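You operate a simulated robot arm through the tools that you are given. There is no shell and no other tool. Be economical: measure what you need, move in short steps, check, and stop when the job is done.

Carry out the task below with a simulated robot arm. There is one attempt and no reset: what you move stays moved.

TASK
Press the yellow loop back into the turntable coil, then the white one.
Fine: wind each loop round to the keeper block of its colour; a block is pulled out before its loop comes up; all blocks end in, the blue one untouched; the knob ends at 4; six moves; no snag.

The check looks at the end state, three seconds after you hand in, the way a careful person would. Anything else that was tipped, shoved, dropped, spilled or broken makes it a failure.

THE ROBOT
A 6-joint arm with a fingered hand on a trunk, on a base that drives. Base frame: it is fixed to the floor where the robot stands at the start and does not move with it; the origin is under the middle of the robot, x ahead of it, y to its left, z up; the surface under the hand at the start is at about z = 0.85. Units: m, rad, N and s.
With the tool pointing down near the work surface it reaches from about 0.16 to 0.86 m from the robot's upright axis, wherever it stands. Its first joint turns from -2.897 to 2.897 rad. Places, roughly: blue keeper block [0.5, 0, 0.9]; turntable coil [0.6, 0.1, 0.9]; white keeper block [0.7, 0.2, 0.9]; winding knob [0.3, 0.3, 0.9]; yellow keeper block [0.8, 0, 0.9]. Payload 5 kg.
The TCP is the grasp point between the finger pads, 0.036 m short of the fingertips. In the tool frame z runs along the fingers and y along their closing line. Largest opening 0.12 m; the body of the gripper starts 0.042 m behind the TCP. The gripper is a hand of 4 fingers: y runs from the thumb to the fingers, the wrist lies at [-0.019, -0.123, -0.211] in the tool frame.
Orientation is that of the tool frame in the base frame, as [roll, pitch, yaw] about the fixed x, y, z axes, in that order (R = Rz(yaw) Ry(pitch) Rx(roll)). With the fingers straight down and the wrist toward the robot, the tool's x, y and z point along [0, 1, 0], [1, 0, 0] and [0, 0, -1] of the base frame.

THE INTERFACE
- The arm moves only by the tool move_arm. Its argument "motion" is a list of rows, each a list of 2 entries, a list of its own where there are three numbers: the shift along the base's x, y, z in m, then the turn, a rotation vector about the base's x, y, z in rad. In form: [[[x, y, z], [rx, ry, rz]], ...]. A call has 1 to 8 rows; each row is the pose to reach, as a shift and turn from the pose commanded when the call began. Rows are played at 5 a second. More than 0.05 m and 0.15 rad between two rows, and nothing of the call is played. Where a pose cannot be reached the arm comes as near as it can. A force on the tool above 40 N (or 10 N above the force at the start of the call, whichever is more), or a blocked arm, ends the call early, and 0.2 s more pass. In this call time passes only in rows, and 0.2 s behind the last. The reply holds the time, the measured pose of the TCP, the force on the tool along the base axes, the opening and the grip force, in the units named above and with some noise, with the torque about the TCP (base axes, N m) and any sound that the robot's microphone picked up.
- Cameras (640 x 400 px; columns grow to the right, rows downward): "scene" is now at [0.0872, 0.0328, 1.7124]; the picture's right is [0.36, -0.93, -0.00], its down [-0.75, -0.29, -0.60] and it looks along [0.56, 0.22, -0.80] (base axes); focal length 291 px, centre (320, 200). "wrist" rides on the gripper at [0.073, -0.101, -0.142] in the tool frame; the picture's right is [-0.79, 0.29, -0.54], its down [-0.56, -0.70, 0.44] and it looks along [-0.25, 0.65, 0.71] (tool axes); focal length 280 px, centre (320, 200). There is no depth. A picture from a camera that has moved, and an enlarged one, comes with that camera's place and axes in the base frame and with its lens. The place of the scene camera against the robot may be out by one fixed shift of up to 0.025 m in any direction.
- get_image(camera): a new picture of that camera. The clock stands still meanwhile.
- move_column(by): slides the trunk up (or, below 0, down) by that many m; the arm and the scene camera ride with it, the base frame stays. It gives what a move gives, with no picture.
- drive_base(legs): drives the robot by 1 to 6 legs, each [ahead, turn to the left] in m and rad, along the robot's own axes; the way and the turn of a leg run together, so that a leg with both is an arc; at most 1.5 m and 3.142 rad a leg. The arm and the cameras ride along, it lands a little off, and it stops where it bumps. It gives what a move gives.
- set_fingers(index, middle, ring, thumb_bend, thumb_turn): sets how far each is bent, from 0 (flat) to 1 (curled in); at 0.3 the hand is open as for a grip, at 0.7 the pads meet at the TCP. One left out holds its place. A second passes; each finger stops where it meets its share of the squeeze, and holds until it gets a number again. It is the only way to open and close the hand. It gives what a move gives, with no picture; readings hold the bend of each and the force on the fingers (four entries, about 0 where the hand has none), thumb and palm. thumb_turn goes from beside the hand (0) to across from the fingers (1), as for a grip.
- turn_head(pan, tilt): turns the head with the scene camera to pan (to the left, within 1.501 rad either way) and tilt (down, from -0.506 to 1.204), counted from straight ahead of the robot. It gives what a move gives.
- close_up(camera, box): a new picture of the part [left, top, right, bottom] of that camera's present view, enlarged. The clock stands still meanwhile.
- close_job(): hands the job in; it is judged then, once.

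Work in short steps. Places have to be worked out from the pictures, the camera data and where the tool is seen: move nearer, look again, correct. Check each grasp and each placing, and mend what went wrong. You have 120 turns and 90 pictures in all, those below and enlarged ones among them. Open the gripper and draw the arm clear of the work before you hand the job in, unless the task says otherwise; then end with one line.

The tools are called after "Request:" as a command line: name --argument value ..., lists and objects as JSON in quotes. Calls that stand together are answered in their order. move_arm: Moves the arm, as the interface text tells. Its arguments: {"type":"object","properties":{"motion":{"type":"array","items":{"type":"array"}}},"required":["motion"]} The other tools are called the same way: move_column (by) slides the trunk up or down; set_fingers (index, middle, ring, thumb_bend, thumb_turn) moves the fingers one by one; drive_base (legs) drives the base; turn_head (pan, tilt) turns the head that bears the scene camera; get_image (camera) takes a picture; close_up (camera, box) takes an enlarged picture of a part of a camera's view; close_job () hands the job in.

At the start:

```text
time_s: 0.0
position: [0.7133, -0.0495, 1.1371]
tool_rot: [-3.141, 0.0, 1.571]
ft_force: [0.5, 0.5, -0.3]
wrist_torque: [0.02, -0.01, 0.0]
finger_gap: 0.1199
grip_force: 0.0
shape: jaw
bend: [0.3, 0.3, 0.3, 0.3, 0.98]
finger forces: [0.0, 0.1, 0.0, 0.1, 0.0, 0.1]
trunk travel left (down, up): [-0.75, 0.09]
robot x, y, heading: [-0.0018, -0.0006, 0.002]
head pan, tilt: [0.367, 0.929]
```

scene: 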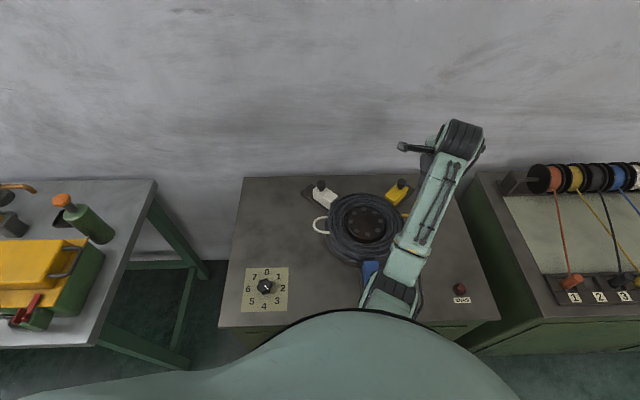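
wrist: 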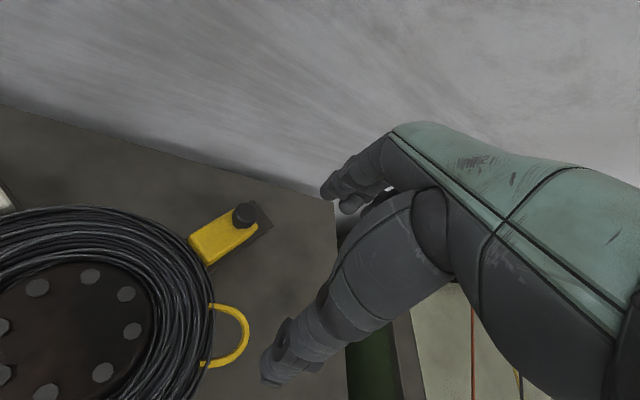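

I start by looking closely at the coil, the blocks and the knob.

Request:
close_up --camera "scene" --box '[290, 165, 430, 290]'

Request:
close_up --camera "scene" --box '[225, 255, 305, 325]'

Request:
close_up --camera "scene" --box '[430, 270, 490, 320]'

```text
3.20 times, centred on (360, 228) of scene
camera zoom: at [0.0872, 0.0328, 1.7124], right [0.36, -0.93, 0.0], down [-0.75, -0.29, -0.6], along [0.56, 0.22, -0.8], focal length 932 px, centre (192, 112)
```

zoom: 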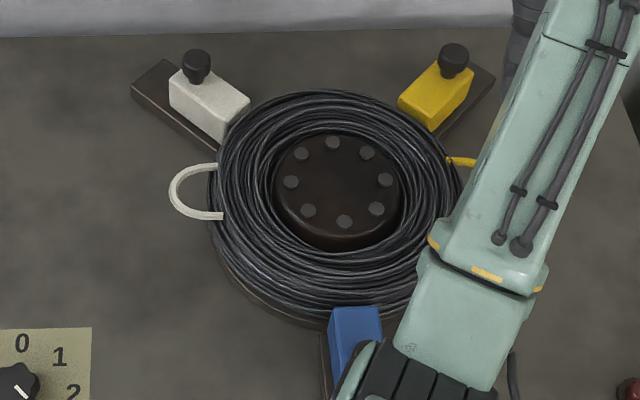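

```text
5.71 times, centred on (265, 290) of scene
camera zoom: at [0.0872, 0.0328, 1.7124], right [0.36, -0.93, 0.0], down [-0.75, -0.29, -0.6], along [0.56, 0.22, -0.8], focal length 1664 px, centre (634, -314)
```

zoom: 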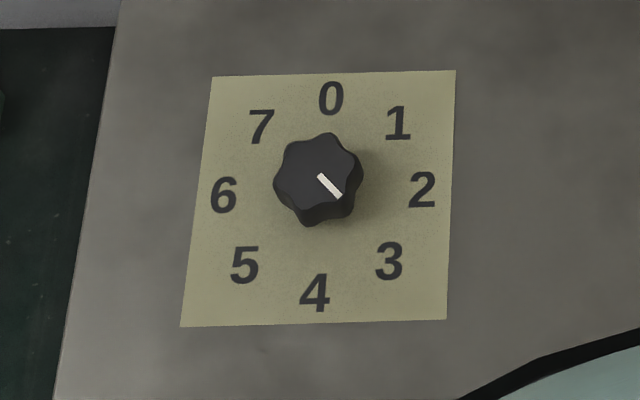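

```text
8.00 times, centred on (460, 295) of scene
camera zoom: at [0.0872, 0.0328, 1.7124], right [0.36, -0.93, 0.0], down [-0.75, -0.29, -0.6], along [0.56, 0.22, -0.8], focal length 2330 px, centre (-800, -560)
```

zoom: 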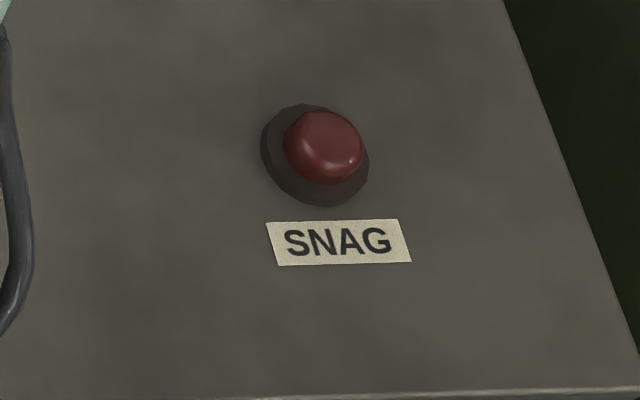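

The knob points to 3. The loops look about 45° from their own blocks, yellow short of it on one side and white on the other, but the arm hides part of the coil. I draw the hand back to see everything.

Request:
move_arm --motion '[[[-0.04, 0.02, 0.01], [0, 0, 0]], [[-0.08, 0.04, 0.02], [0, 0, 0]], [[-0.12, 0.06, 0.03], [0, 0, 0]], [[-0.16, 0.08, 0.04], [0, 0, 0]], [[-0.2, 0.1, 0.05], [0, 0, 0]], [[-0.24, 0.12, 0.06], [0, 0, 0]]]'

Request:
get_image --camera "wrist"

Request:
get_image --camera "scene"

```text
time_s: 1.4
position: [0.494, 0.0658, 1.1495]
tool_rot: [3.134, 0.0, 1.571]
ft_force: [-0.6, -0.8, -0.3]
wrist_torque: [-0.02, 0.01, 0.0]
finger_gap: 0.1197
grip_force: 0.1
shape: jaw
bend: [0.3, 0.3, 0.3, 0.3, 0.98]
finger forces: [0.0, 0.0, 0.0, 0.0, 0.0, 0.1]
out of reach, approached as far as the arm can: row 4, 5, 6
trunk travel left (down, up): [-0.75, 0.09]
robot x, y, heading: [-0.0011, -0.0035, 0.002]
head pan, tilt: [0.367, 0.929]
```

```text
84 pictures are left
camera wrist: at [0.3914, 0.1375, 1.2916], right [0.28, -0.79, 0.54], down [-0.7, -0.56, -0.45], along [0.66, -0.25, -0.71], focal length 280 px, centre (320, 200)
```

wrist: 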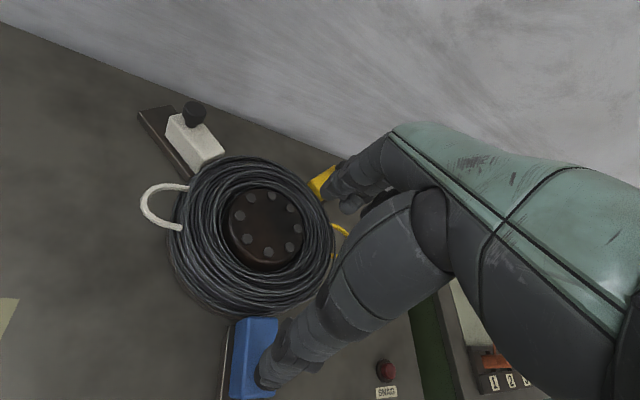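

```text
83 pictures are left
camera scene: at [0.085, 0.0339, 1.7125], right [0.36, -0.93, 0.0], down [-0.75, -0.29, -0.6], along [0.56, 0.21, -0.8], focal length 291 px, centre (320, 200)
```

scene: 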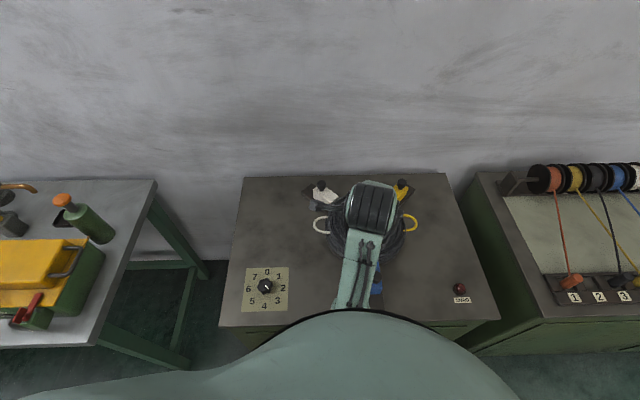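

Only the two loops stick out. From the two wrist views the hub is near (0.635, 0.07) and the yellow handle near (0.83, 0.0). I go nearer to the yellow block to measure it.

Request:
move_arm --motion '[[[0.04, -0.02, 0.0], [0, 0, 0]], [[0.08, -0.04, 0.0], [0, 0, 0]], [[0.12, -0.06, -0.01], [0, 0, 0]], [[0.16, -0.08, -0.03], [0, 0, 0]], [[0.2, -0.1, -0.05], [0, 0, 0]], [[0.23, -0.1, -0.07], [0, 0, 0]]]'

Request:
get_image --camera "wrist"

Request:
close_up --camera "scene" --box '[290, 165, 430, 290]'

```text
time_s: 2.8
position: [0.7284, -0.0307, 1.0821]
tool_rot: [3.141, 0.0, 1.57]
ft_force: [0.4, -0.2, 0.0]
wrist_torque: [0.02, 0.04, 0.01]
finger_gap: 0.12
grip_force: 0.0
shape: jaw
bend: [0.3, 0.3, 0.3, 0.3, 0.98]
finger forces: [0.0, 0.0, 0.1, 0.1, 0.0, 0.1]
trunk travel left (down, up): [-0.75, 0.09]
robot x, y, heading: [-0.0011, 0.0032, -0.003]
head pan, tilt: [0.367, 0.929]
```

```text
82 pictures are left
camera wrist: at [0.6272, 0.0394, 1.226], right [0.29, -0.79, 0.54], down [-0.7, -0.56, -0.44], along [0.65, -0.25, -0.71], focal length 280 px, centre (320, 200)
```

wrist: 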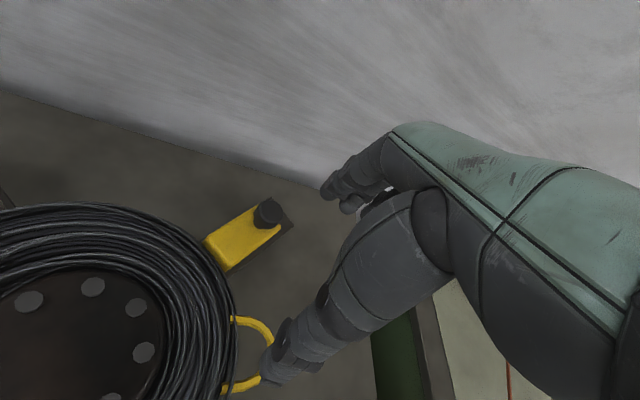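

```text
3.20 times, centred on (360, 228) of scene
camera zoom: at [0.0887, 0.0332, 1.7123], right [0.36, -0.93, 0.0], down [-0.75, -0.29, -0.6], along [0.56, 0.21, -0.8], focal length 932 px, centre (192, 112)
```

zoom: 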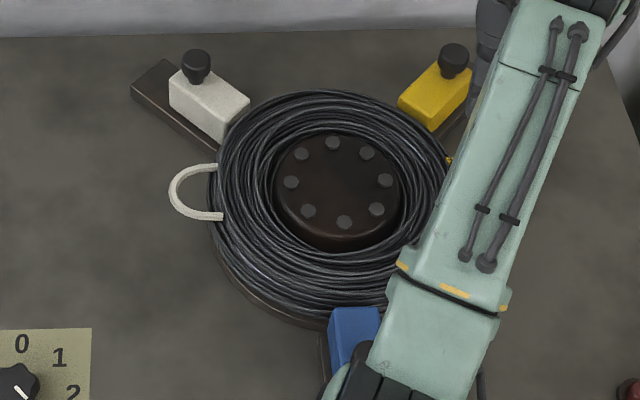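

The yellow handle sits at about (0.83, 0.0), on a rail pointing roughly -22° from the hub. I turn the hand so that it closes along the rail and hover above the handle.

Request:
move_arm --motion '[[[0.03, 0.01, 0.0], [0, 0, -0.13]], [[0.06, 0.02, 0.0], [0, 0, -0.26]], [[0.09, 0.03, -0.02], [0, 0, -0.39]], [[0.1, 0.03, -0.05], [0, 0, -0.39]]]'

Request:
get_image --camera "wrist"

Request:
close_up --camera "scene" --box '[340, 130, 460, 230]'

```text
time_s: 3.8
position: [0.8284, -0.0006, 1.0329]
tool_rot: [3.139, 0.0, 1.18]
ft_force: [0.3, 0.3, -0.4]
wrist_torque: [0.01, 0.03, 0.01]
finger_gap: 0.1197
grip_force: 0.0
shape: jaw
bend: [0.3, 0.3, 0.3, 0.3, 0.98]
finger forces: [0.0, 0.1, 0.1, 0.0, 0.0, 0.0]
trunk travel left (down, up): [-0.75, 0.09]
robot x, y, heading: [0.0023, 0.0025, 0.002]
head pan, tilt: [0.367, 0.929]
```

```text
80 pictures are left
camera wrist: at [0.7619, 0.1027, 1.1766], right [-0.03, -0.84, 0.54], down [-0.86, -0.25, -0.44], along [0.51, -0.48, -0.71], focal length 280 px, centre (320, 200)
```

wrist: 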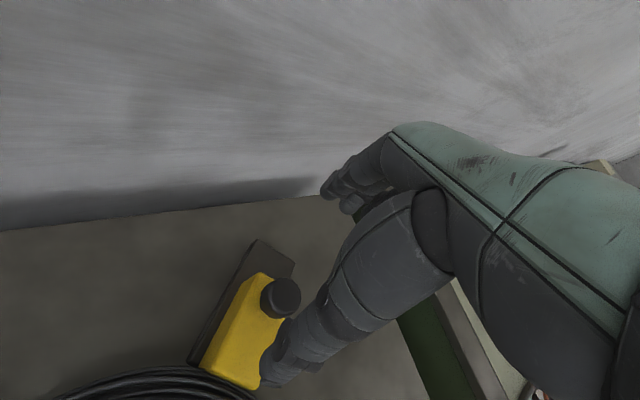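

```text
4.00 times, centred on (400, 180) of scene
camera zoom: at [0.0882, 0.0325, 1.7123], right [0.36, -0.93, 0.0], down [-0.75, -0.29, -0.6], along [0.56, 0.22, -0.8], focal length 1165 px, centre (0, 280)
```

zoom: 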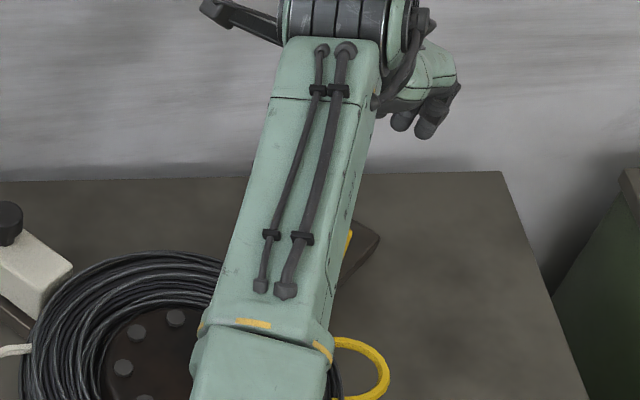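

Triangulating from three wrist views puts the top of the handle at about (0.811, 0.001, 0.965), diameter about 0.033. I lower the open hand round it, cautiously.

Request:
move_arm --motion '[[[-0.016, 0.001, -0.01], [0, 0, 0]], [[-0.016, 0.001, -0.03], [0, 0, 0]], [[-0.016, 0.001, -0.048], [0, 0, 0]]]'

Request:
get_image --camera "wrist"

```text
time_s: 4.6
position: [0.8106, -0.0014, 0.9814]
tool_rot: [3.138, -0.001, 1.182]
ft_force: [0.0, 0.2, 1.3]
wrist_torque: [0.01, -0.01, 0.0]
finger_gap: 0.1199
grip_force: 0.1
shape: jaw
bend: [0.3, 0.3, 0.3, 0.3, 0.98]
finger forces: [0.0, 0.1, 0.1, 0.0, 0.0, 0.0]
trunk travel left (down, up): [-0.75, 0.09]
robot x, y, heading: [0.001, 0.0007, -0.003]
head pan, tilt: [0.367, 0.929]
```

```text
78 pictures are left
camera wrist: at [0.7443, 0.1019, 1.1259], right [-0.03, -0.84, 0.54], down [-0.86, -0.25, -0.44], along [0.51, -0.48, -0.71], focal length 280 px, centre (320, 200)
```

wrist: 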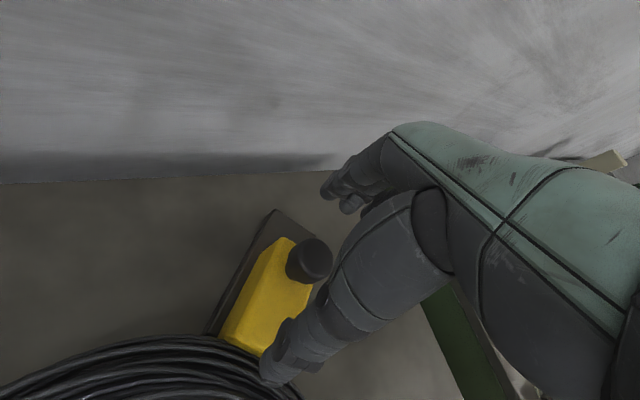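

The handle is centred under the hand. I zoom in to judge the height of the block top before closing.

Request:
close_up --camera "wrist" --box '[200, 160, 400, 390]'

```text
1.74 times, centred on (300, 275) of wrist
camera zoom: at [0.7443, 0.1019, 1.1259], right [-0.03, -0.84, 0.54], down [-0.86, -0.25, -0.44], along [0.51, -0.48, -0.71], focal length 488 px, centre (355, 70)
```

zoom: 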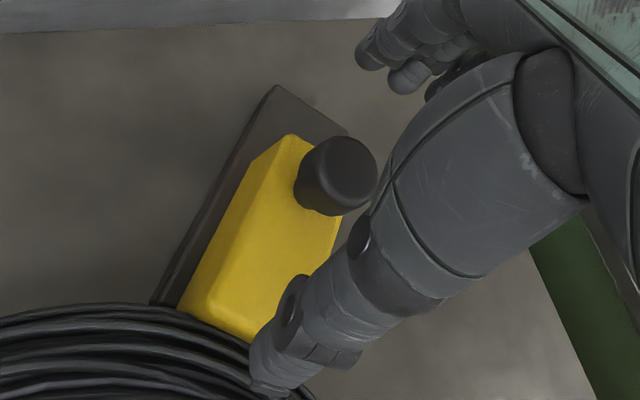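

The handle stands only about 0.02 above the block top (about 0.945), so the fingertips must pinch it at about this height. I close partway first.

Request:
set_fingers --index 0.5 --middle 0.5 --ring 0.5 --thumb_bend 0.5

Request:
close_up --camera "wrist" --box '[200, 160, 400, 390]'

```text
time_s: 5.6
position: [0.811, -0.0022, 0.9822]
tool_rot: [-3.141, 0.001, 1.181]
ft_force: [-0.4, 0.5, 0.3]
wrist_torque: [0.01, 0.0, -0.01]
finger_gap: 0.0652
grip_force: 0.1
shape: fingers
bend: [0.5, 0.5, 0.5, 0.5, 0.98]
finger forces: [0.0, 0.0, 0.0, 0.0, 0.0, 0.1]
trunk travel left (down, up): [-0.75, 0.09]
robot x, y, heading: [0.0003, 0.0007, -0.001]
head pan, tilt: [0.367, 0.929]
```

```text
1.74 times, centred on (300, 275) of wrist
camera zoom: at [0.7443, 0.1019, 1.1259], right [-0.03, -0.84, 0.54], down [-0.86, -0.25, -0.44], along [0.51, -0.48, -0.71], focal length 488 px, centre (355, 70)
```

zoom: 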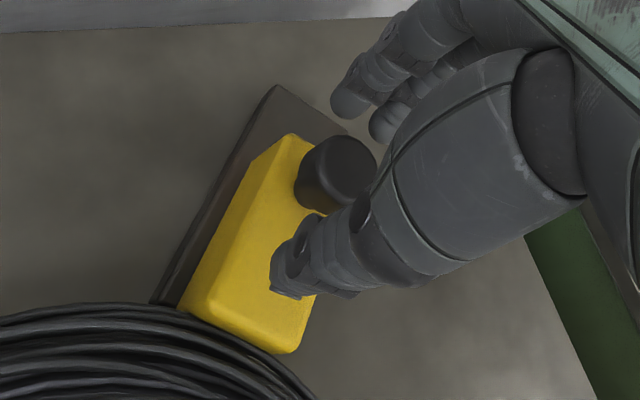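

No contact yet and the handle lies between the tips; I lower a little while watching the force.

Request:
move_arm --motion '[[[0, 0.001, -0.004], [0, 0, 0]], [[0, 0.001, -0.008], [0, 0, 0]], [[0, 0.001, -0.012], [0, 0, 0]]]'

Request:
set_fingers --index 0.62 --middle 0.62 --ring 0.62 --thumb_bend 0.62

Request:
close_up --camera "wrist" --box '[200, 160, 400, 390]'

```text
time_s: 6.4
position: [0.8108, -0.0002, 0.972]
tool_rot: [-3.141, -0.001, 1.18]
ft_force: [-0.8, -0.5, -0.2]
wrist_torque: [-0.03, -0.02, 0.0]
finger_gap: 0.065
grip_force: 0.0
shape: fingers
bend: [0.5, 0.5, 0.5, 0.5, 0.98]
finger forces: [0.0, 0.1, 0.0, 0.0, 0.0, 0.1]
trunk travel left (down, up): [-0.75, 0.09]
robot x, y, heading: [-0.0009, 0.0008, 0.004]
head pan, tilt: [0.367, 0.929]
```

```text
time_s: 7.4
position: [0.8117, -0.0003, 0.9707]
tool_rot: [3.14, 0.0, 1.179]
ft_force: [4.2, -1.6, -0.5]
wrist_torque: [0.0, -0.08, 0.0]
finger_gap: 0.0314
grip_force: 1.5
shape: fingers
bend: [0.6, 0.61, 0.62, 0.62, 0.98]
finger forces: [1.9, 1.5, 0.1, 0.0, 0.0, 0.0]
trunk travel left (down, up): [-0.75, 0.09]
robot x, y, heading: [0.0001, -0.001, 0.001]
head pan, tilt: [0.367, 0.929]
```

```text
1.74 times, centred on (300, 275) of wrist
camera zoom: at [0.7452, 0.1036, 1.1152], right [-0.03, -0.84, 0.54], down [-0.86, -0.25, -0.44], along [0.51, -0.48, -0.71], focal length 488 px, centre (355, 70)
```

zoom: 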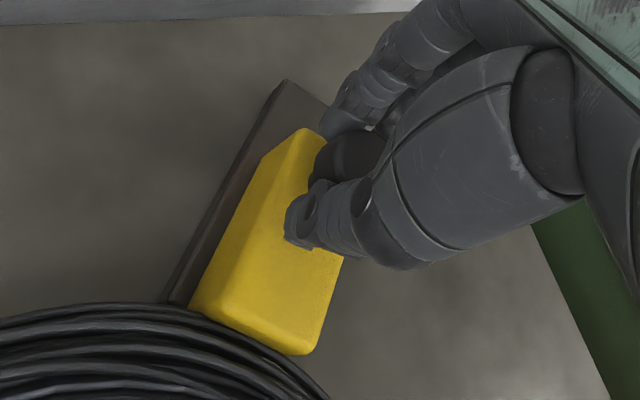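

The handle is between thumb and fingers; I close a little more so it is held.

Request:
set_fingers --index 0.65 --middle 0.65 --ring 0.65 --thumb_bend 0.68

```text
time_s: 8.4
position: [0.811, -0.0014, 0.973]
tool_rot: [-3.141, 0.001, 1.181]
ft_force: [4.2, -1.4, 0.2]
wrist_torque: [-0.07, -0.11, 0.01]
finger_gap: 0.0273
grip_force: 5.2
shape: fingers
bend: [0.61, 0.62, 0.65, 0.65, 0.97]
finger forces: [3.9, 3.8, 0.1, 0.0, 3.2, 0.0]
trunk travel left (down, up): [-0.75, 0.09]
robot x, y, heading: [-0.0007, 0.0012, 0.003]
head pan, tilt: [0.367, 0.929]
```

Held by index, middle and thumb. I pull outward along the rail.

Request:
move_arm --motion '[[[0.0092, -0.0038, 0], [0, 0, 0]], [[0.0185, -0.0077, 0], [0, 0, 0]], [[0.0277, -0.0115, 0], [0, 0, 0]], [[0.037, -0.0153, 0], [0, 0, 0]]]'

Request:
get_image --camera "wrist"

```text
time_s: 9.4
position: [0.8473, -0.0145, 0.9709]
tool_rot: [3.141, 0.0, 1.181]
ft_force: [-0.8, 0.0, 1.8]
wrist_torque: [0.01, 0.07, 0.04]
finger_gap: 0.0271
grip_force: 4.7
shape: fingers
bend: [0.62, 0.63, 0.65, 0.64, 0.97]
finger forces: [2.4, 2.4, 0.0, 0.0, 5.2, 0.0]
trunk travel left (down, up): [-0.75, 0.09]
robot x, y, heading: [0.004, 0.0021, -0.005]
head pan, tilt: [0.367, 0.929]
```

```text
74 pictures are left
camera wrist: at [0.7823, 0.0885, 1.1148], right [-0.03, -0.84, 0.54], down [-0.86, -0.25, -0.44], along [0.51, -0.48, -0.71], focal length 280 px, centre (320, 200)
```

wrist: 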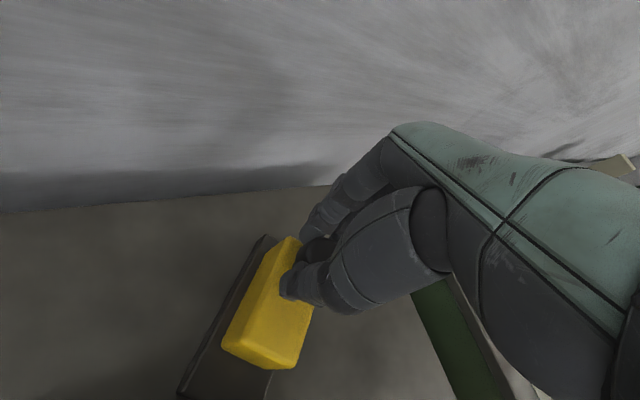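

The block slides out freely with the hand. I go on in small steps toward its stop.

Request:
move_arm --motion '[[[0.0046, -0.0019, 0], [0, 0, 0]], [[0.0092, -0.0038, 0], [0, 0, 0]], [[0.0139, -0.0057, 0], [0, 0, 0]], [[0.0185, -0.0077, 0], [0, 0, 0]]]'

Request:
get_image --camera "wrist"

```text
time_s: 10.4
position: [0.863, -0.0207, 0.9704]
tool_rot: [3.142, 0.0, 1.181]
ft_force: [-8.2, 3.0, 3.4]
wrist_torque: [0.18, 0.35, 0.02]
finger_gap: 0.0276
grip_force: 4.9
shape: fingers
bend: [0.65, 0.65, 0.65, 0.62, 0.97]
finger forces: [0.2, 0.3, 0.1, 0.0, 8.8, 0.0]
trunk travel left (down, up): [-0.75, 0.09]
robot x, y, heading: [0.0008, -0.0036, -0.001]
head pan, tilt: [0.367, 0.929]
```

```text
73 pictures are left
camera wrist: at [0.7985, 0.0826, 1.1151], right [-0.03, -0.84, 0.54], down [-0.86, -0.25, -0.44], along [0.51, -0.48, -0.71], focal length 280 px, centre (320, 200)
```

wrist: 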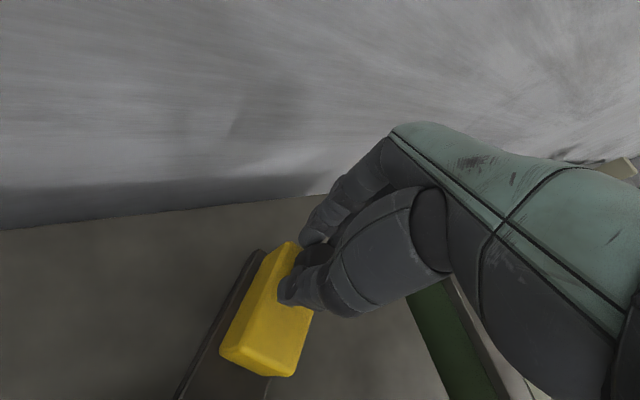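

The force of about 8 N shows the stop: the yellow block is fully out. I ease off, open the hand and rise.

Request:
set_fingers --index 0.45 --middle 0.45 --ring 0.45 --thumb_bend 0.45

Request:
move_arm --motion '[[[0, 0, 0.03], [0, 0, 0]], [[-0.01, 0, 0.07], [0, 0, 0]], [[-0.04, 0.02, 0.11], [0, 0, 0.1]], [[-0.08, 0.04, 0.13], [0, 0, 0.2]], [[-0.12, 0.06, 0.13], [0, 0, 0.3]], [[-0.16, 0.08, 0.13], [0, 0, 0.39]]]'

Request:
get_image --camera "wrist"

Request:
close_up --camera "scene" --box '[290, 165, 430, 290]'

```text
time_s: 11.4
position: [0.8661, -0.0235, 0.9709]
tool_rot: [-3.141, -0.001, 1.181]
ft_force: [0.4, -0.5, -0.1]
wrist_torque: [0.01, 0.0, 0.04]
finger_gap: 0.0787
grip_force: 0.0
shape: fingers
bend: [0.45, 0.45, 0.45, 0.45, 0.97]
finger forces: [0.0, 0.0, 0.1, 0.0, 0.0, 0.0]
trunk travel left (down, up): [-0.75, 0.09]
robot x, y, heading: [-0.0019, 0.0015, -0.001]
head pan, tilt: [0.367, 0.929]
```

```text
refused: row 3 steps farther than a row can; nothing moved
```

```text
72 pictures are left
camera wrist: at [0.8002, 0.0813, 1.1146], right [-0.03, -0.84, 0.54], down [-0.86, -0.25, -0.44], along [0.51, -0.48, -0.71], focal length 280 px, centre (320, 200)
```

wrist: 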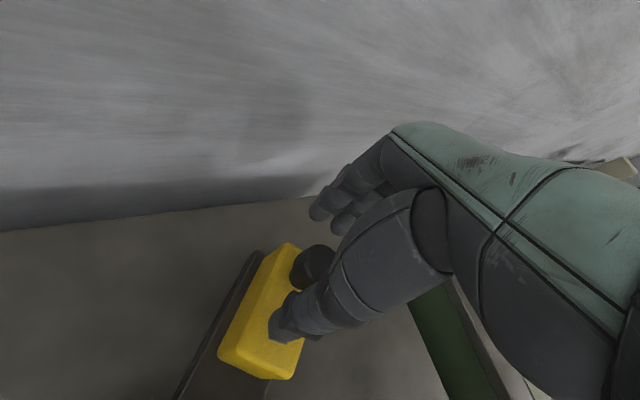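

```text
3.20 times, centred on (360, 228) of scene
camera zoom: at [0.0871, 0.0329, 1.7124], right [0.36, -0.93, 0.0], down [-0.75, -0.29, -0.6], along [0.56, 0.22, -0.8], focal length 932 px, centre (192, 112)
```

zoom: 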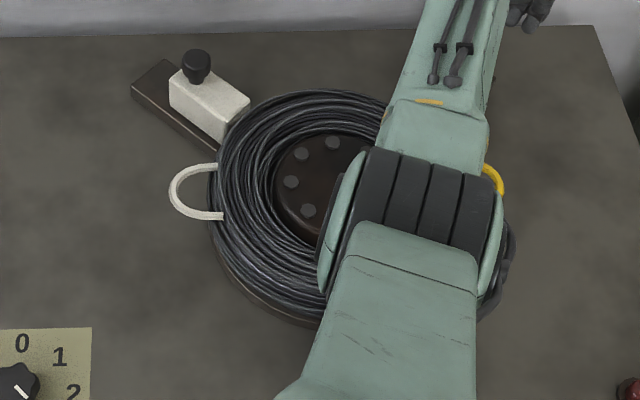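

Released cleanly with no loose contact. I rise straight up first, then bring the hand toward the winding knob.

Request:
move_arm --motion '[[[0, 0, 0.03], [0, 0, 0]], [[0, 0, 0.07], [0, 0, 0]], [[-0.03, 0.02, 0.1], [0, 0, 0.1]], [[-0.07, 0.04, 0.11], [0, 0, 0.2]], [[-0.11, 0.06, 0.11], [0, 0, 0.3]], [[-0.15, 0.08, 0.11], [0, 0, 0.39]], [[-0.19, 0.11, 0.11], [0, 0, 0.39]], [[-0.22, 0.15, 0.11], [0, 0, 0.39]]]'

Request:
get_image --camera "scene"

```text
time_s: 13.2
position: [0.6413, 0.127, 1.0781]
tool_rot: [3.141, 0.002, 1.569]
ft_force: [0.6, 0.3, 0.4]
wrist_torque: [-0.03, -0.02, -0.01]
finger_gap: 0.0791
grip_force: 0.1
shape: fingers
bend: [0.45, 0.45, 0.45, 0.45, 0.97]
finger forces: [0.1, 0.0, 0.1, 0.0, 0.1, 0.0]
trunk travel left (down, up): [-0.75, 0.09]
robot x, y, heading: [-0.0021, 0.0021, -0.001]
head pan, tilt: [0.367, 0.929]
```

```text
70 pictures are left
camera scene: at [0.086, 0.0349, 1.7124], right [0.36, -0.93, 0.0], down [-0.75, -0.29, -0.6], along [0.56, 0.21, -0.8], focal length 291 px, centre (320, 200)
```

scene: 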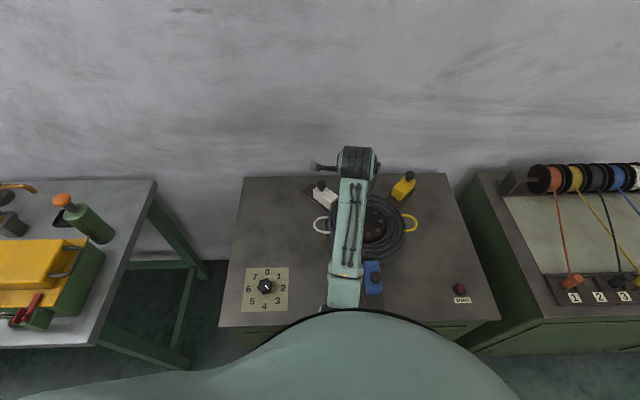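

The yellow block is out and the lamp dark. Now I move on to the knob at about (0.33, 0.29).

Request:
move_arm --motion '[[[-0.03, 0.03, 0.0], [0, 0, 0]], [[-0.06, 0.06, 0.0], [0, 0, 0]], [[-0.09, 0.09, 0.0], [0, 0, 0]], [[-0.12, 0.12, 0.0], [0, 0, 0]], [[-0.15, 0.14, 0.0], [0, 0, 0]], [[-0.19, 0.15, -0.01], [0, 0, 0]], [[-0.23, 0.16, -0.02], [0, 0, 0]], [[-0.27, 0.16, -0.03], [0, 0, 0]]]'

Request:
get_image --camera "wrist"

```text
time_s: 15.0
position: [0.3732, 0.2877, 1.0522]
tool_rot: [3.139, 0.0, 1.57]
ft_force: [-1.0, 0.1, 0.9]
wrist_torque: [0.01, -0.05, -0.01]
finger_gap: 0.0793
grip_force: 0.0
shape: fingers
bend: [0.45, 0.45, 0.45, 0.45, 0.97]
finger forces: [0.0, 0.0, 0.0, 0.1, 0.0, 0.0]
trunk travel left (down, up): [-0.75, 0.09]
robot x, y, heading: [-0.0014, 0.0026, 0.002]
head pan, tilt: [0.367, 0.929]
```

```text
69 pictures are left
camera wrist: at [0.2718, 0.3581, 1.196], right [0.29, -0.79, 0.54], down [-0.7, -0.56, -0.44], along [0.65, -0.25, -0.71], focal length 280 px, centre (320, 200)
```

wrist: 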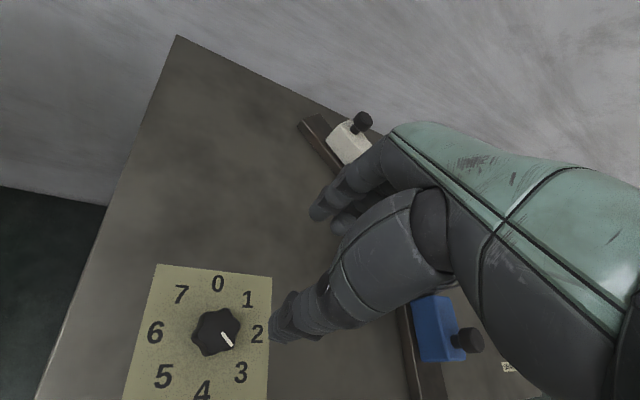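

The knob top comes out at about (0.331, 0.298, 0.885). I move above it and look again.

Request:
move_arm --motion '[[[-0.02, 0.005, -0.01], [0, 0, 0]], [[-0.042, 0.01, -0.04], [0, 0, 0]], [[-0.042, 0.01, -0.08], [0, 0, 0]]]'

Request:
close_up --camera "wrist" --box '[160, 160, 480, 400]'

```text
time_s: 15.8
position: [0.3366, 0.2977, 0.9703]
tool_rot: [-3.142, 0.0, 1.57]
ft_force: [0.4, -0.2, -0.4]
wrist_torque: [0.0, 0.01, -0.01]
finger_gap: 0.0794
grip_force: 0.0
shape: fingers
bend: [0.45, 0.45, 0.45, 0.45, 0.97]
finger forces: [0.1, 0.0, 0.0, 0.1, 0.0, 0.0]
trunk travel left (down, up): [-0.75, 0.09]
robot x, y, heading: [0.001, 0.001, 0.0]
head pan, tilt: [0.367, 0.929]
```

```text
1.67 times, centred on (320, 280) of wrist
camera zoom: at [0.2348, 0.3696, 1.1139], right [0.29, -0.79, 0.54], down [-0.7, -0.56, -0.44], along [0.65, -0.25, -0.71], focal length 467 px, centre (320, 67)
```

zoom: 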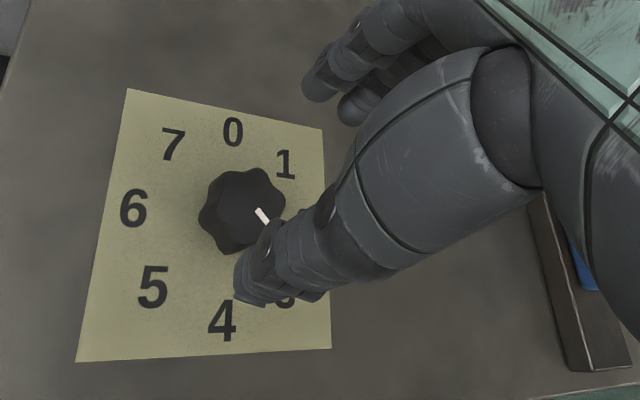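

Knob centre is about (0.334, 0.297), top 0.877. I lower the open fingers round it.

Request:
move_arm --motion '[[[0, 0, -0.03], [0, 0, 0]], [[0, 0, -0.055], [0, 0, 0]], [[0, 0, -0.07], [0, 0, 0]]]'

Request:
close_up --camera "wrist" --box '[160, 160, 480, 400]'

```text
time_s: 16.6
position: [0.3356, 0.2968, 0.8983]
tool_rot: [3.141, 0.0, 1.57]
ft_force: [0.2, 0.2, -0.4]
wrist_torque: [-0.01, 0.02, -0.02]
finger_gap: 0.0792
grip_force: 0.0
shape: fingers
bend: [0.45, 0.45, 0.45, 0.45, 0.97]
finger forces: [0.0, 0.0, 0.0, 0.0, 0.0, 0.1]
trunk travel left (down, up): [-0.75, 0.09]
robot x, y, heading: [-0.0002, -0.0037, 0.002]
head pan, tilt: [0.367, 0.929]
```

```text
1.67 times, centred on (320, 280) of wrist
camera zoom: at [0.2338, 0.3675, 1.0425], right [0.29, -0.79, 0.54], down [-0.7, -0.56, -0.44], along [0.65, -0.25, -0.71], focal length 467 px, centre (320, 67)
```

zoom: 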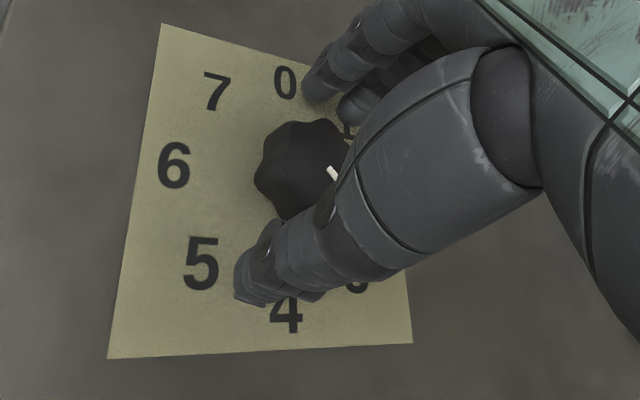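

Centred. I close the fingers on the knob.

Request:
set_fingers --index 0.58 --middle 0.58 --ring 0.58 --thumb_bend 0.6

Request:
close_up --camera "wrist" --box '[160, 160, 480, 400]'

```text
time_s: 17.6
position: [0.3361, 0.2969, 0.8995]
tool_rot: [3.141, 0.0, 1.571]
ft_force: [-2.1, -0.5, -0.8]
wrist_torque: [0.0, 0.01, 0.0]
finger_gap: 0.0415
grip_force: 1.1
shape: fingers
bend: [0.57, 0.57, 0.57, 0.59, 0.97]
finger forces: [0.1, 0.0, 0.0, 0.0, 1.4, 0.1]
trunk travel left (down, up): [-0.75, 0.09]
robot x, y, heading: [-0.0021, 0.0034, 0.001]
head pan, tilt: [0.367, 0.929]
```

```text
1.67 times, centred on (320, 280) of wrist
camera zoom: at [0.2339, 0.3677, 1.0428], right [0.29, -0.79, 0.54], down [-0.7, -0.56, -0.44], along [0.65, -0.25, -0.71], focal length 467 px, centre (320, 67)
```

zoom: 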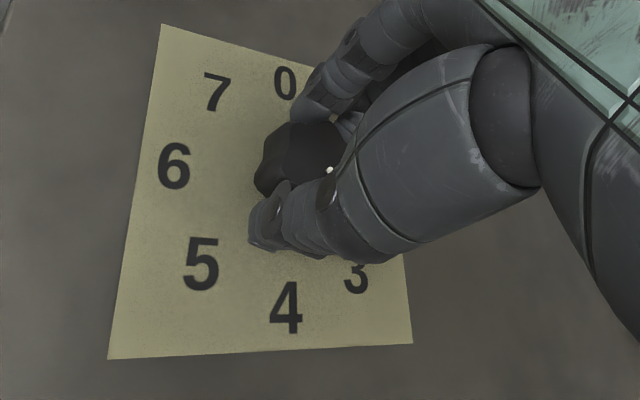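

Thumb touches; I squeeze a bit more for a firm grip.

Request:
set_fingers --index 0.66 --middle 0.66 --ring 0.66 --thumb_bend 0.66

Request:
close_up --camera "wrist" --box '[160, 160, 480, 400]'

```text
time_s: 18.6
position: [0.3365, 0.2971, 0.8988]
tool_rot: [-3.141, 0.0, 1.572]
ft_force: [5.5, -1.5, 0.8]
wrist_torque: [-0.08, -0.2, 0.03]
finger_gap: 0.0373
grip_force: 9.5
shape: fingers
bend: [0.59, 0.62, 0.66, 0.6, 0.97]
finger forces: [6.1, 5.7, 0.1, 0.1, 6.9, 0.1]
trunk travel left (down, up): [-0.75, 0.09]
robot x, y, heading: [-0.0002, 0.0003, -0.002]
head pan, tilt: [0.367, 0.929]
```

```text
1.67 times, centred on (320, 280) of wrist
camera zoom: at [0.2349, 0.3676, 1.0427], right [0.29, -0.79, 0.54], down [-0.7, -0.56, -0.44], along [0.65, -0.25, -0.71], focal length 467 px, centre (320, 67)
```

zoom: 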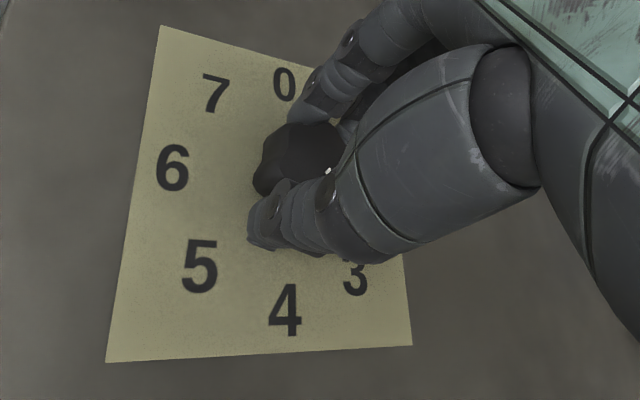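

Good grip. I start turning counter-clockwise toward 2 and check partway that the coil turns the same way.

Request:
move_arm --motion '[[[0, 0, 0], [0, 0, 0.1]], [[0, 0, 0], [0, 0, 0.2]], [[0, 0, 0], [0, 0, 0.3]]]'

Request:
close_up --camera "scene" --box '[290, 165, 430, 290]'

Request:
close_up --camera "wrist" --box '[160, 160, 480, 400]'

```text
time_s: 19.4
position: [0.3346, 0.2973, 0.8997]
tool_rot: [-3.14, -0.001, 1.871]
ft_force: [7.9, -3.2, -3.6]
wrist_torque: [-0.12, -0.28, 0.0]
finger_gap: 0.0372
grip_force: 10.0
shape: fingers
bend: [0.59, 0.61, 0.66, 0.61, 0.97]
finger forces: [5.8, 7.4, 0.1, 0.0, 6.4, 0.1]
trunk travel left (down, up): [-0.75, 0.09]
robot x, y, heading: [0.0016, 0.0006, 0.003]
head pan, tilt: [0.367, 0.929]
```

```text
3.20 times, centred on (360, 228) of scene
camera zoom: at [0.0889, 0.0324, 1.7122], right [0.36, -0.93, 0.0], down [-0.75, -0.29, -0.6], along [0.56, 0.22, -0.8], focal length 932 px, centre (192, 112)
```

zoom: 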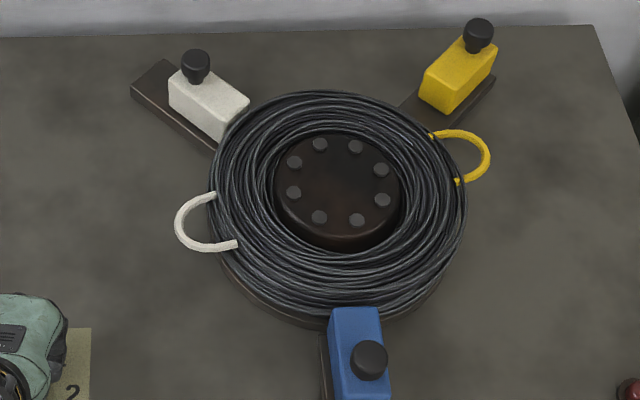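

```text
1.67 times, centred on (320, 280) of wrist
camera zoom: at [0.2169, 0.3347, 1.0434], right [0.51, -0.67, 0.54], down [-0.5, -0.74, -0.44], along [0.7, -0.05, -0.72], focal length 467 px, centre (320, 67)
```

zoom: 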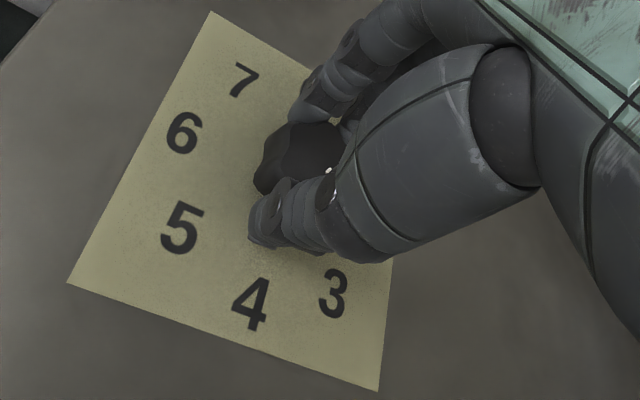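

The coil follows counter-clockwise and the yellow loop nears its open slot. I finish the turn to 2.

Request:
move_arm --motion '[[[0, 0, 0], [0, 0, 0.12]], [[0, 0, 0], [0, 0, 0.24]], [[0, 0, 0], [0, 0, 0.36]], [[0, 0, 0], [0, 0, 0.485]]]'

Request:
close_up --camera "scene" --box '[290, 165, 430, 290]'

Request:
close_up --camera "wrist" --box '[160, 160, 480, 400]'

```text
time_s: 20.4
position: [0.3341, 0.2972, 0.8994]
tool_rot: [-3.141, -0.001, 2.359]
ft_force: [5.6, -2.1, -6.6]
wrist_torque: [-0.04, -0.2, -0.01]
finger_gap: 0.0372
grip_force: 9.3
shape: fingers
bend: [0.6, 0.62, 0.66, 0.6, 0.97]
finger forces: [4.9, 6.2, 0.0, 0.0, 7.4, 0.1]
trunk travel left (down, up): [-0.75, 0.09]
robot x, y, heading: [0.0014, -0.0026, -0.003]
head pan, tilt: [0.367, 0.929]
```

```text
3.20 times, centred on (360, 228) of scene
camera zoom: at [0.0886, 0.0333, 1.7122], right [0.36, -0.93, 0.0], down [-0.75, -0.29, -0.6], along [0.56, 0.21, -0.8], focal length 932 px, centre (192, 112)
```

zoom: 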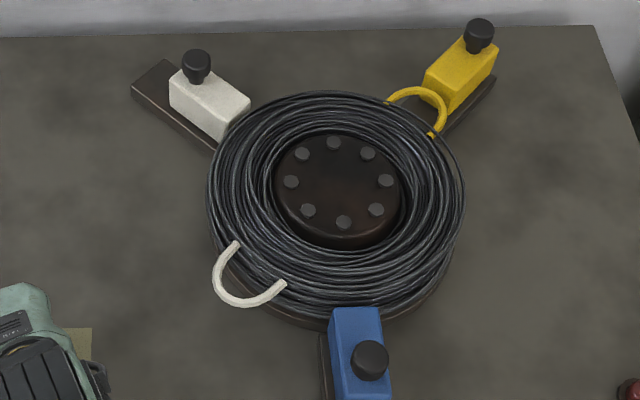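

```text
1.67 times, centred on (320, 280) of wrist
camera zoom: at [0.2118, 0.2752, 1.0436], right [0.76, -0.35, 0.54], down [-0.1, -0.89, -0.44], along [0.64, 0.28, -0.71], focal length 467 px, centre (320, 67)
```

zoom: 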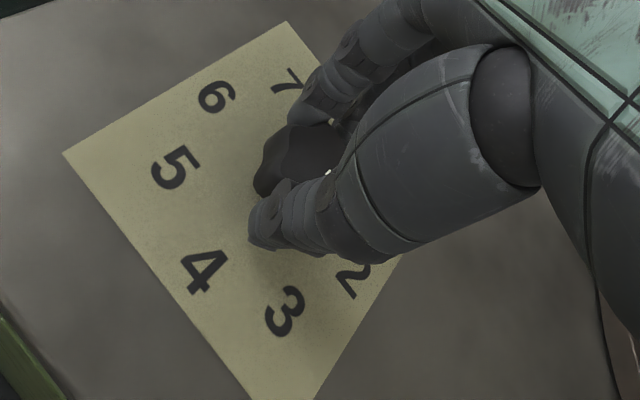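

The bolts have come back to the original pattern, so it turned exactly one step, and the yellow loop faces its block. I release the knob and rise.

Request:
set_fingers --index 0.42 --middle 0.42 --ring 0.42 --thumb_bend 0.42

Request:
move_arm --motion '[[[0, 0, 0.03], [0, 0, 0]], [[0, 0, 0.07], [0, 0, 0]], [[0.0, 0, 0.11], [0, 0, -0.12]], [[0.02, 0, 0.14], [0, 0, -0.24]], [[0.05, 0, 0.15], [0, 0, -0.36]], [[0.09, 0, 0.16], [0, 0, -0.5]], [[0.13, 0, 0.16], [0, 0, -0.64]], [[0.17, -0.02, 0.16], [0, 0, -0.78]]]'

Request:
get_image --camera "scene"

```text
time_s: 21.4
position: [0.3332, 0.2968, 0.9004]
tool_rot: [3.141, 0.002, 2.355]
ft_force: [-0.5, 0.3, -0.4]
wrist_torque: [0.01, 0.01, 0.01]
finger_gap: 0.088
grip_force: 0.0
shape: fingers
bend: [0.42, 0.42, 0.42, 0.42, 0.97]
finger forces: [0.0, 0.0, 0.0, 0.1, 0.1, 0.0]
trunk travel left (down, up): [-0.75, 0.09]
robot x, y, heading: [0.0016, -0.0, -0.003]
head pan, tilt: [0.367, 0.929]
```

```text
time_s: 23.2
position: [0.5075, 0.2763, 1.0579]
tool_rot: [3.141, 0.0, 1.574]
ft_force: [0.1, 0.1, -0.2]
wrist_torque: [0.0, 0.0, 0.01]
finger_gap: 0.088
grip_force: 0.0
shape: fingers
bend: [0.42, 0.42, 0.42, 0.42, 0.97]
finger forces: [0.0, 0.0, 0.1, 0.0, 0.0, 0.0]
trunk travel left (down, up): [-0.75, 0.09]
robot x, y, heading: [-0.0004, -0.0006, -0.001]
head pan, tilt: [0.367, 0.929]
```

```text
60 pictures are left
camera scene: at [0.0887, 0.0321, 1.7123], right [0.36, -0.93, 0.0], down [-0.75, -0.29, -0.6], along [0.56, 0.22, -0.8], focal length 291 px, centre (320, 200)
```

scene: 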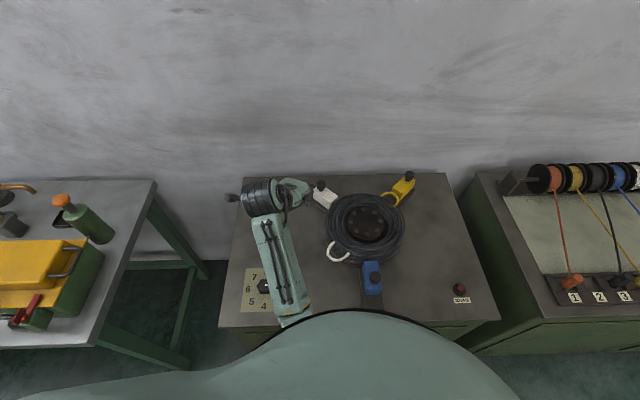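

The knob was released with nothing disturbed. Now I return above the yellow handle, now at about (0.865, -0.023).

Request:
move_arm --motion '[[[0.04, -0.02, 0.02], [0, 0, 0]], [[0.08, -0.04, 0.02], [0, 0, 0]], [[0.115, -0.075, 0.02], [0, 0, 0]], [[0.15, -0.11, 0.02], [0, 0, 0]], [[0.185, -0.145, 0.02], [0, 0, -0.08]], [[0.22, -0.18, 0.02], [0, 0, -0.16]], [[0.255, -0.215, 0.02], [0, 0, -0.24]], [[0.29, -0.25, 0.02], [0, 0, -0.32]]]'

Request:
move_arm --motion '[[[0.03, -0.025, 0], [0, 0, -0.075]], [[0.064, -0.049, 0.0], [0, 0, -0.075]], [[0.064, -0.049, -0.04], [0, 0, -0.075]]]'

Request:
get_image --camera "wrist"

```text
time_s: 25.0
position: [0.7943, 0.0267, 1.0775]
tool_rot: [-3.141, 0.0, 1.255]
ft_force: [0.5, -0.5, 0.3]
wrist_torque: [0.05, 0.01, 0.02]
finger_gap: 0.0883
grip_force: 0.1
shape: fingers
bend: [0.42, 0.42, 0.42, 0.42, 0.97]
finger forces: [0.0, 0.0, 0.0, 0.0, 0.1, 0.0]
trunk travel left (down, up): [-0.75, 0.09]
robot x, y, heading: [0.0011, -0.001, -0.005]
head pan, tilt: [0.367, 0.929]
```

```text
time_s: 25.8
position: [0.8595, -0.0228, 1.0391]
tool_rot: [3.14, 0.0, 1.182]
ft_force: [-0.2, 0.2, 0.0]
wrist_torque: [-0.01, 0.02, 0.01]
finger_gap: 0.0882
grip_force: 0.0
shape: fingers
bend: [0.42, 0.42, 0.42, 0.42, 0.97]
finger forces: [0.1, 0.0, 0.0, 0.0, 0.1, 0.0]
trunk travel left (down, up): [-0.75, 0.09]
robot x, y, heading: [-0.0007, 0.0028, 0.001]
head pan, tilt: [0.367, 0.929]
```

```text
59 pictures are left
camera wrist: at [0.7928, 0.0822, 1.1831], right [-0.03, -0.84, 0.54], down [-0.86, -0.25, -0.44], along [0.51, -0.48, -0.71], focal length 280 px, centre (320, 200)
```

wrist: 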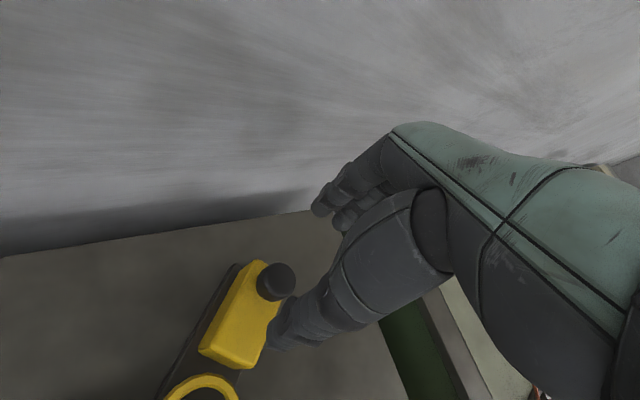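

The handle is at about (0.857, -0.019). I descend onto it and close.

Request:
move_arm --motion '[[[-0.002, 0.003, -0.03], [0, 0, 0]], [[-0.002, 0.003, -0.055], [0, 0, 0]], [[-0.002, 0.003, -0.068], [0, 0, 0]]]'

Request:
set_fingers --index 0.65 --middle 0.65 --ring 0.65 --thumb_bend 0.65

Request:
get_image --camera "wrist"

```text
time_s: 26.6
position: [0.857, -0.0232, 0.9704]
tool_rot: [3.141, 0.0, 1.179]
ft_force: [-0.2, -1.3, 0.3]
wrist_torque: [0.01, 0.02, -0.01]
finger_gap: 0.0884
grip_force: 0.0
shape: fingers
bend: [0.42, 0.42, 0.42, 0.42, 0.97]
finger forces: [0.0, 0.1, 0.0, 0.0, 0.0, 0.1]
trunk travel left (down, up): [-0.75, 0.09]
robot x, y, heading: [0.0014, -0.0038, -0.001]
head pan, tilt: [0.367, 0.929]
```

```text
time_s: 27.6
position: [0.8571, -0.0234, 0.9705]
tool_rot: [-3.141, 0.001, 1.182]
ft_force: [1.9, -1.2, 0.1]
wrist_torque: [-0.01, -0.05, 0.02]
finger_gap: 0.0302
grip_force: 4.3
shape: fingers
bend: [0.61, 0.64, 0.65, 0.62, 0.97]
finger forces: [3.9, 1.1, 0.0, 0.0, 3.3, 0.0]
trunk travel left (down, up): [-0.75, 0.09]
robot x, y, heading: [0.0011, -0.0016, -0.004]
head pan, tilt: [0.367, 0.929]
```

```text
58 pictures are left
camera wrist: at [0.791, 0.0807, 1.1145], right [-0.03, -0.84, 0.54], down [-0.86, -0.25, -0.44], along [0.51, -0.48, -0.71], focal length 280 px, centre (320, 200)
```

wrist: 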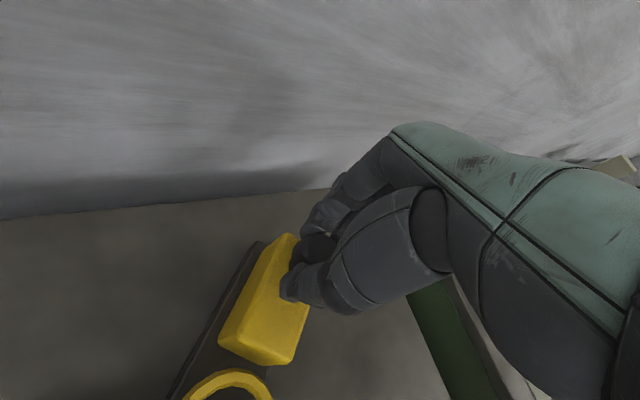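

Held, off-centre by a hair. I tighten the fingers for the push.

Request:
set_fingers --index 0.75 --middle 0.75 --ring 0.7 --thumb_bend 0.68

Request:
move_arm --motion '[[[-0.0092, 0.0038, 0], [0, 0, 0]], [[-0.0185, 0.0077, 0], [0, 0, 0]], [[-0.0277, 0.0115, 0], [0, 0, 0]], [[-0.037, 0.0153, 0], [0, 0, 0]]]'

Request:
get_image --camera "wrist"

```text
time_s: 28.6
position: [0.8578, -0.0242, 0.97]
tool_rot: [-3.138, 0.0, 1.18]
ft_force: [0.8, -1.6, -4.0]
wrist_torque: [0.03, 0.13, 0.06]
finger_gap: 0.0288
grip_force: 11.7
shape: fingers
bend: [0.64, 0.68, 0.7, 0.62, 0.97]
finger forces: [6.7, 6.2, 0.1, 0.0, 9.7, 0.0]
trunk travel left (down, up): [-0.75, 0.09]
robot x, y, heading: [0.0021, -0.0027, -0.001]
head pan, tilt: [0.367, 0.929]
```

```text
time_s: 29.6
position: [0.8166, -0.0059, 0.9713]
tool_rot: [-3.141, 0.0, 1.18]
ft_force: [-4.3, -9.3, -7.7]
wrist_torque: [-0.17, 0.14, -0.01]
finger_gap: 0.0287
grip_force: 12.2
shape: fingers
bend: [0.65, 0.68, 0.7, 0.61, 0.97]
finger forces: [5.3, 9.4, 0.1, 0.0, 9.7, 0.0]
trunk travel left (down, up): [-0.75, 0.09]
robot x, y, heading: [0.0031, -0.0012, 0.002]
head pan, tilt: [0.367, 0.929]
```

```text
57 pictures are left
camera wrist: at [0.752, 0.0979, 1.1146], right [-0.03, -0.84, 0.54], down [-0.86, -0.25, -0.44], along [0.51, -0.48, -0.72], focal length 280 px, centre (320, 200)
```

wrist: 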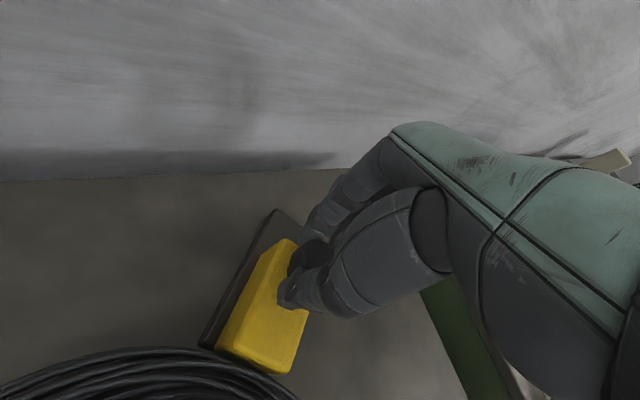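

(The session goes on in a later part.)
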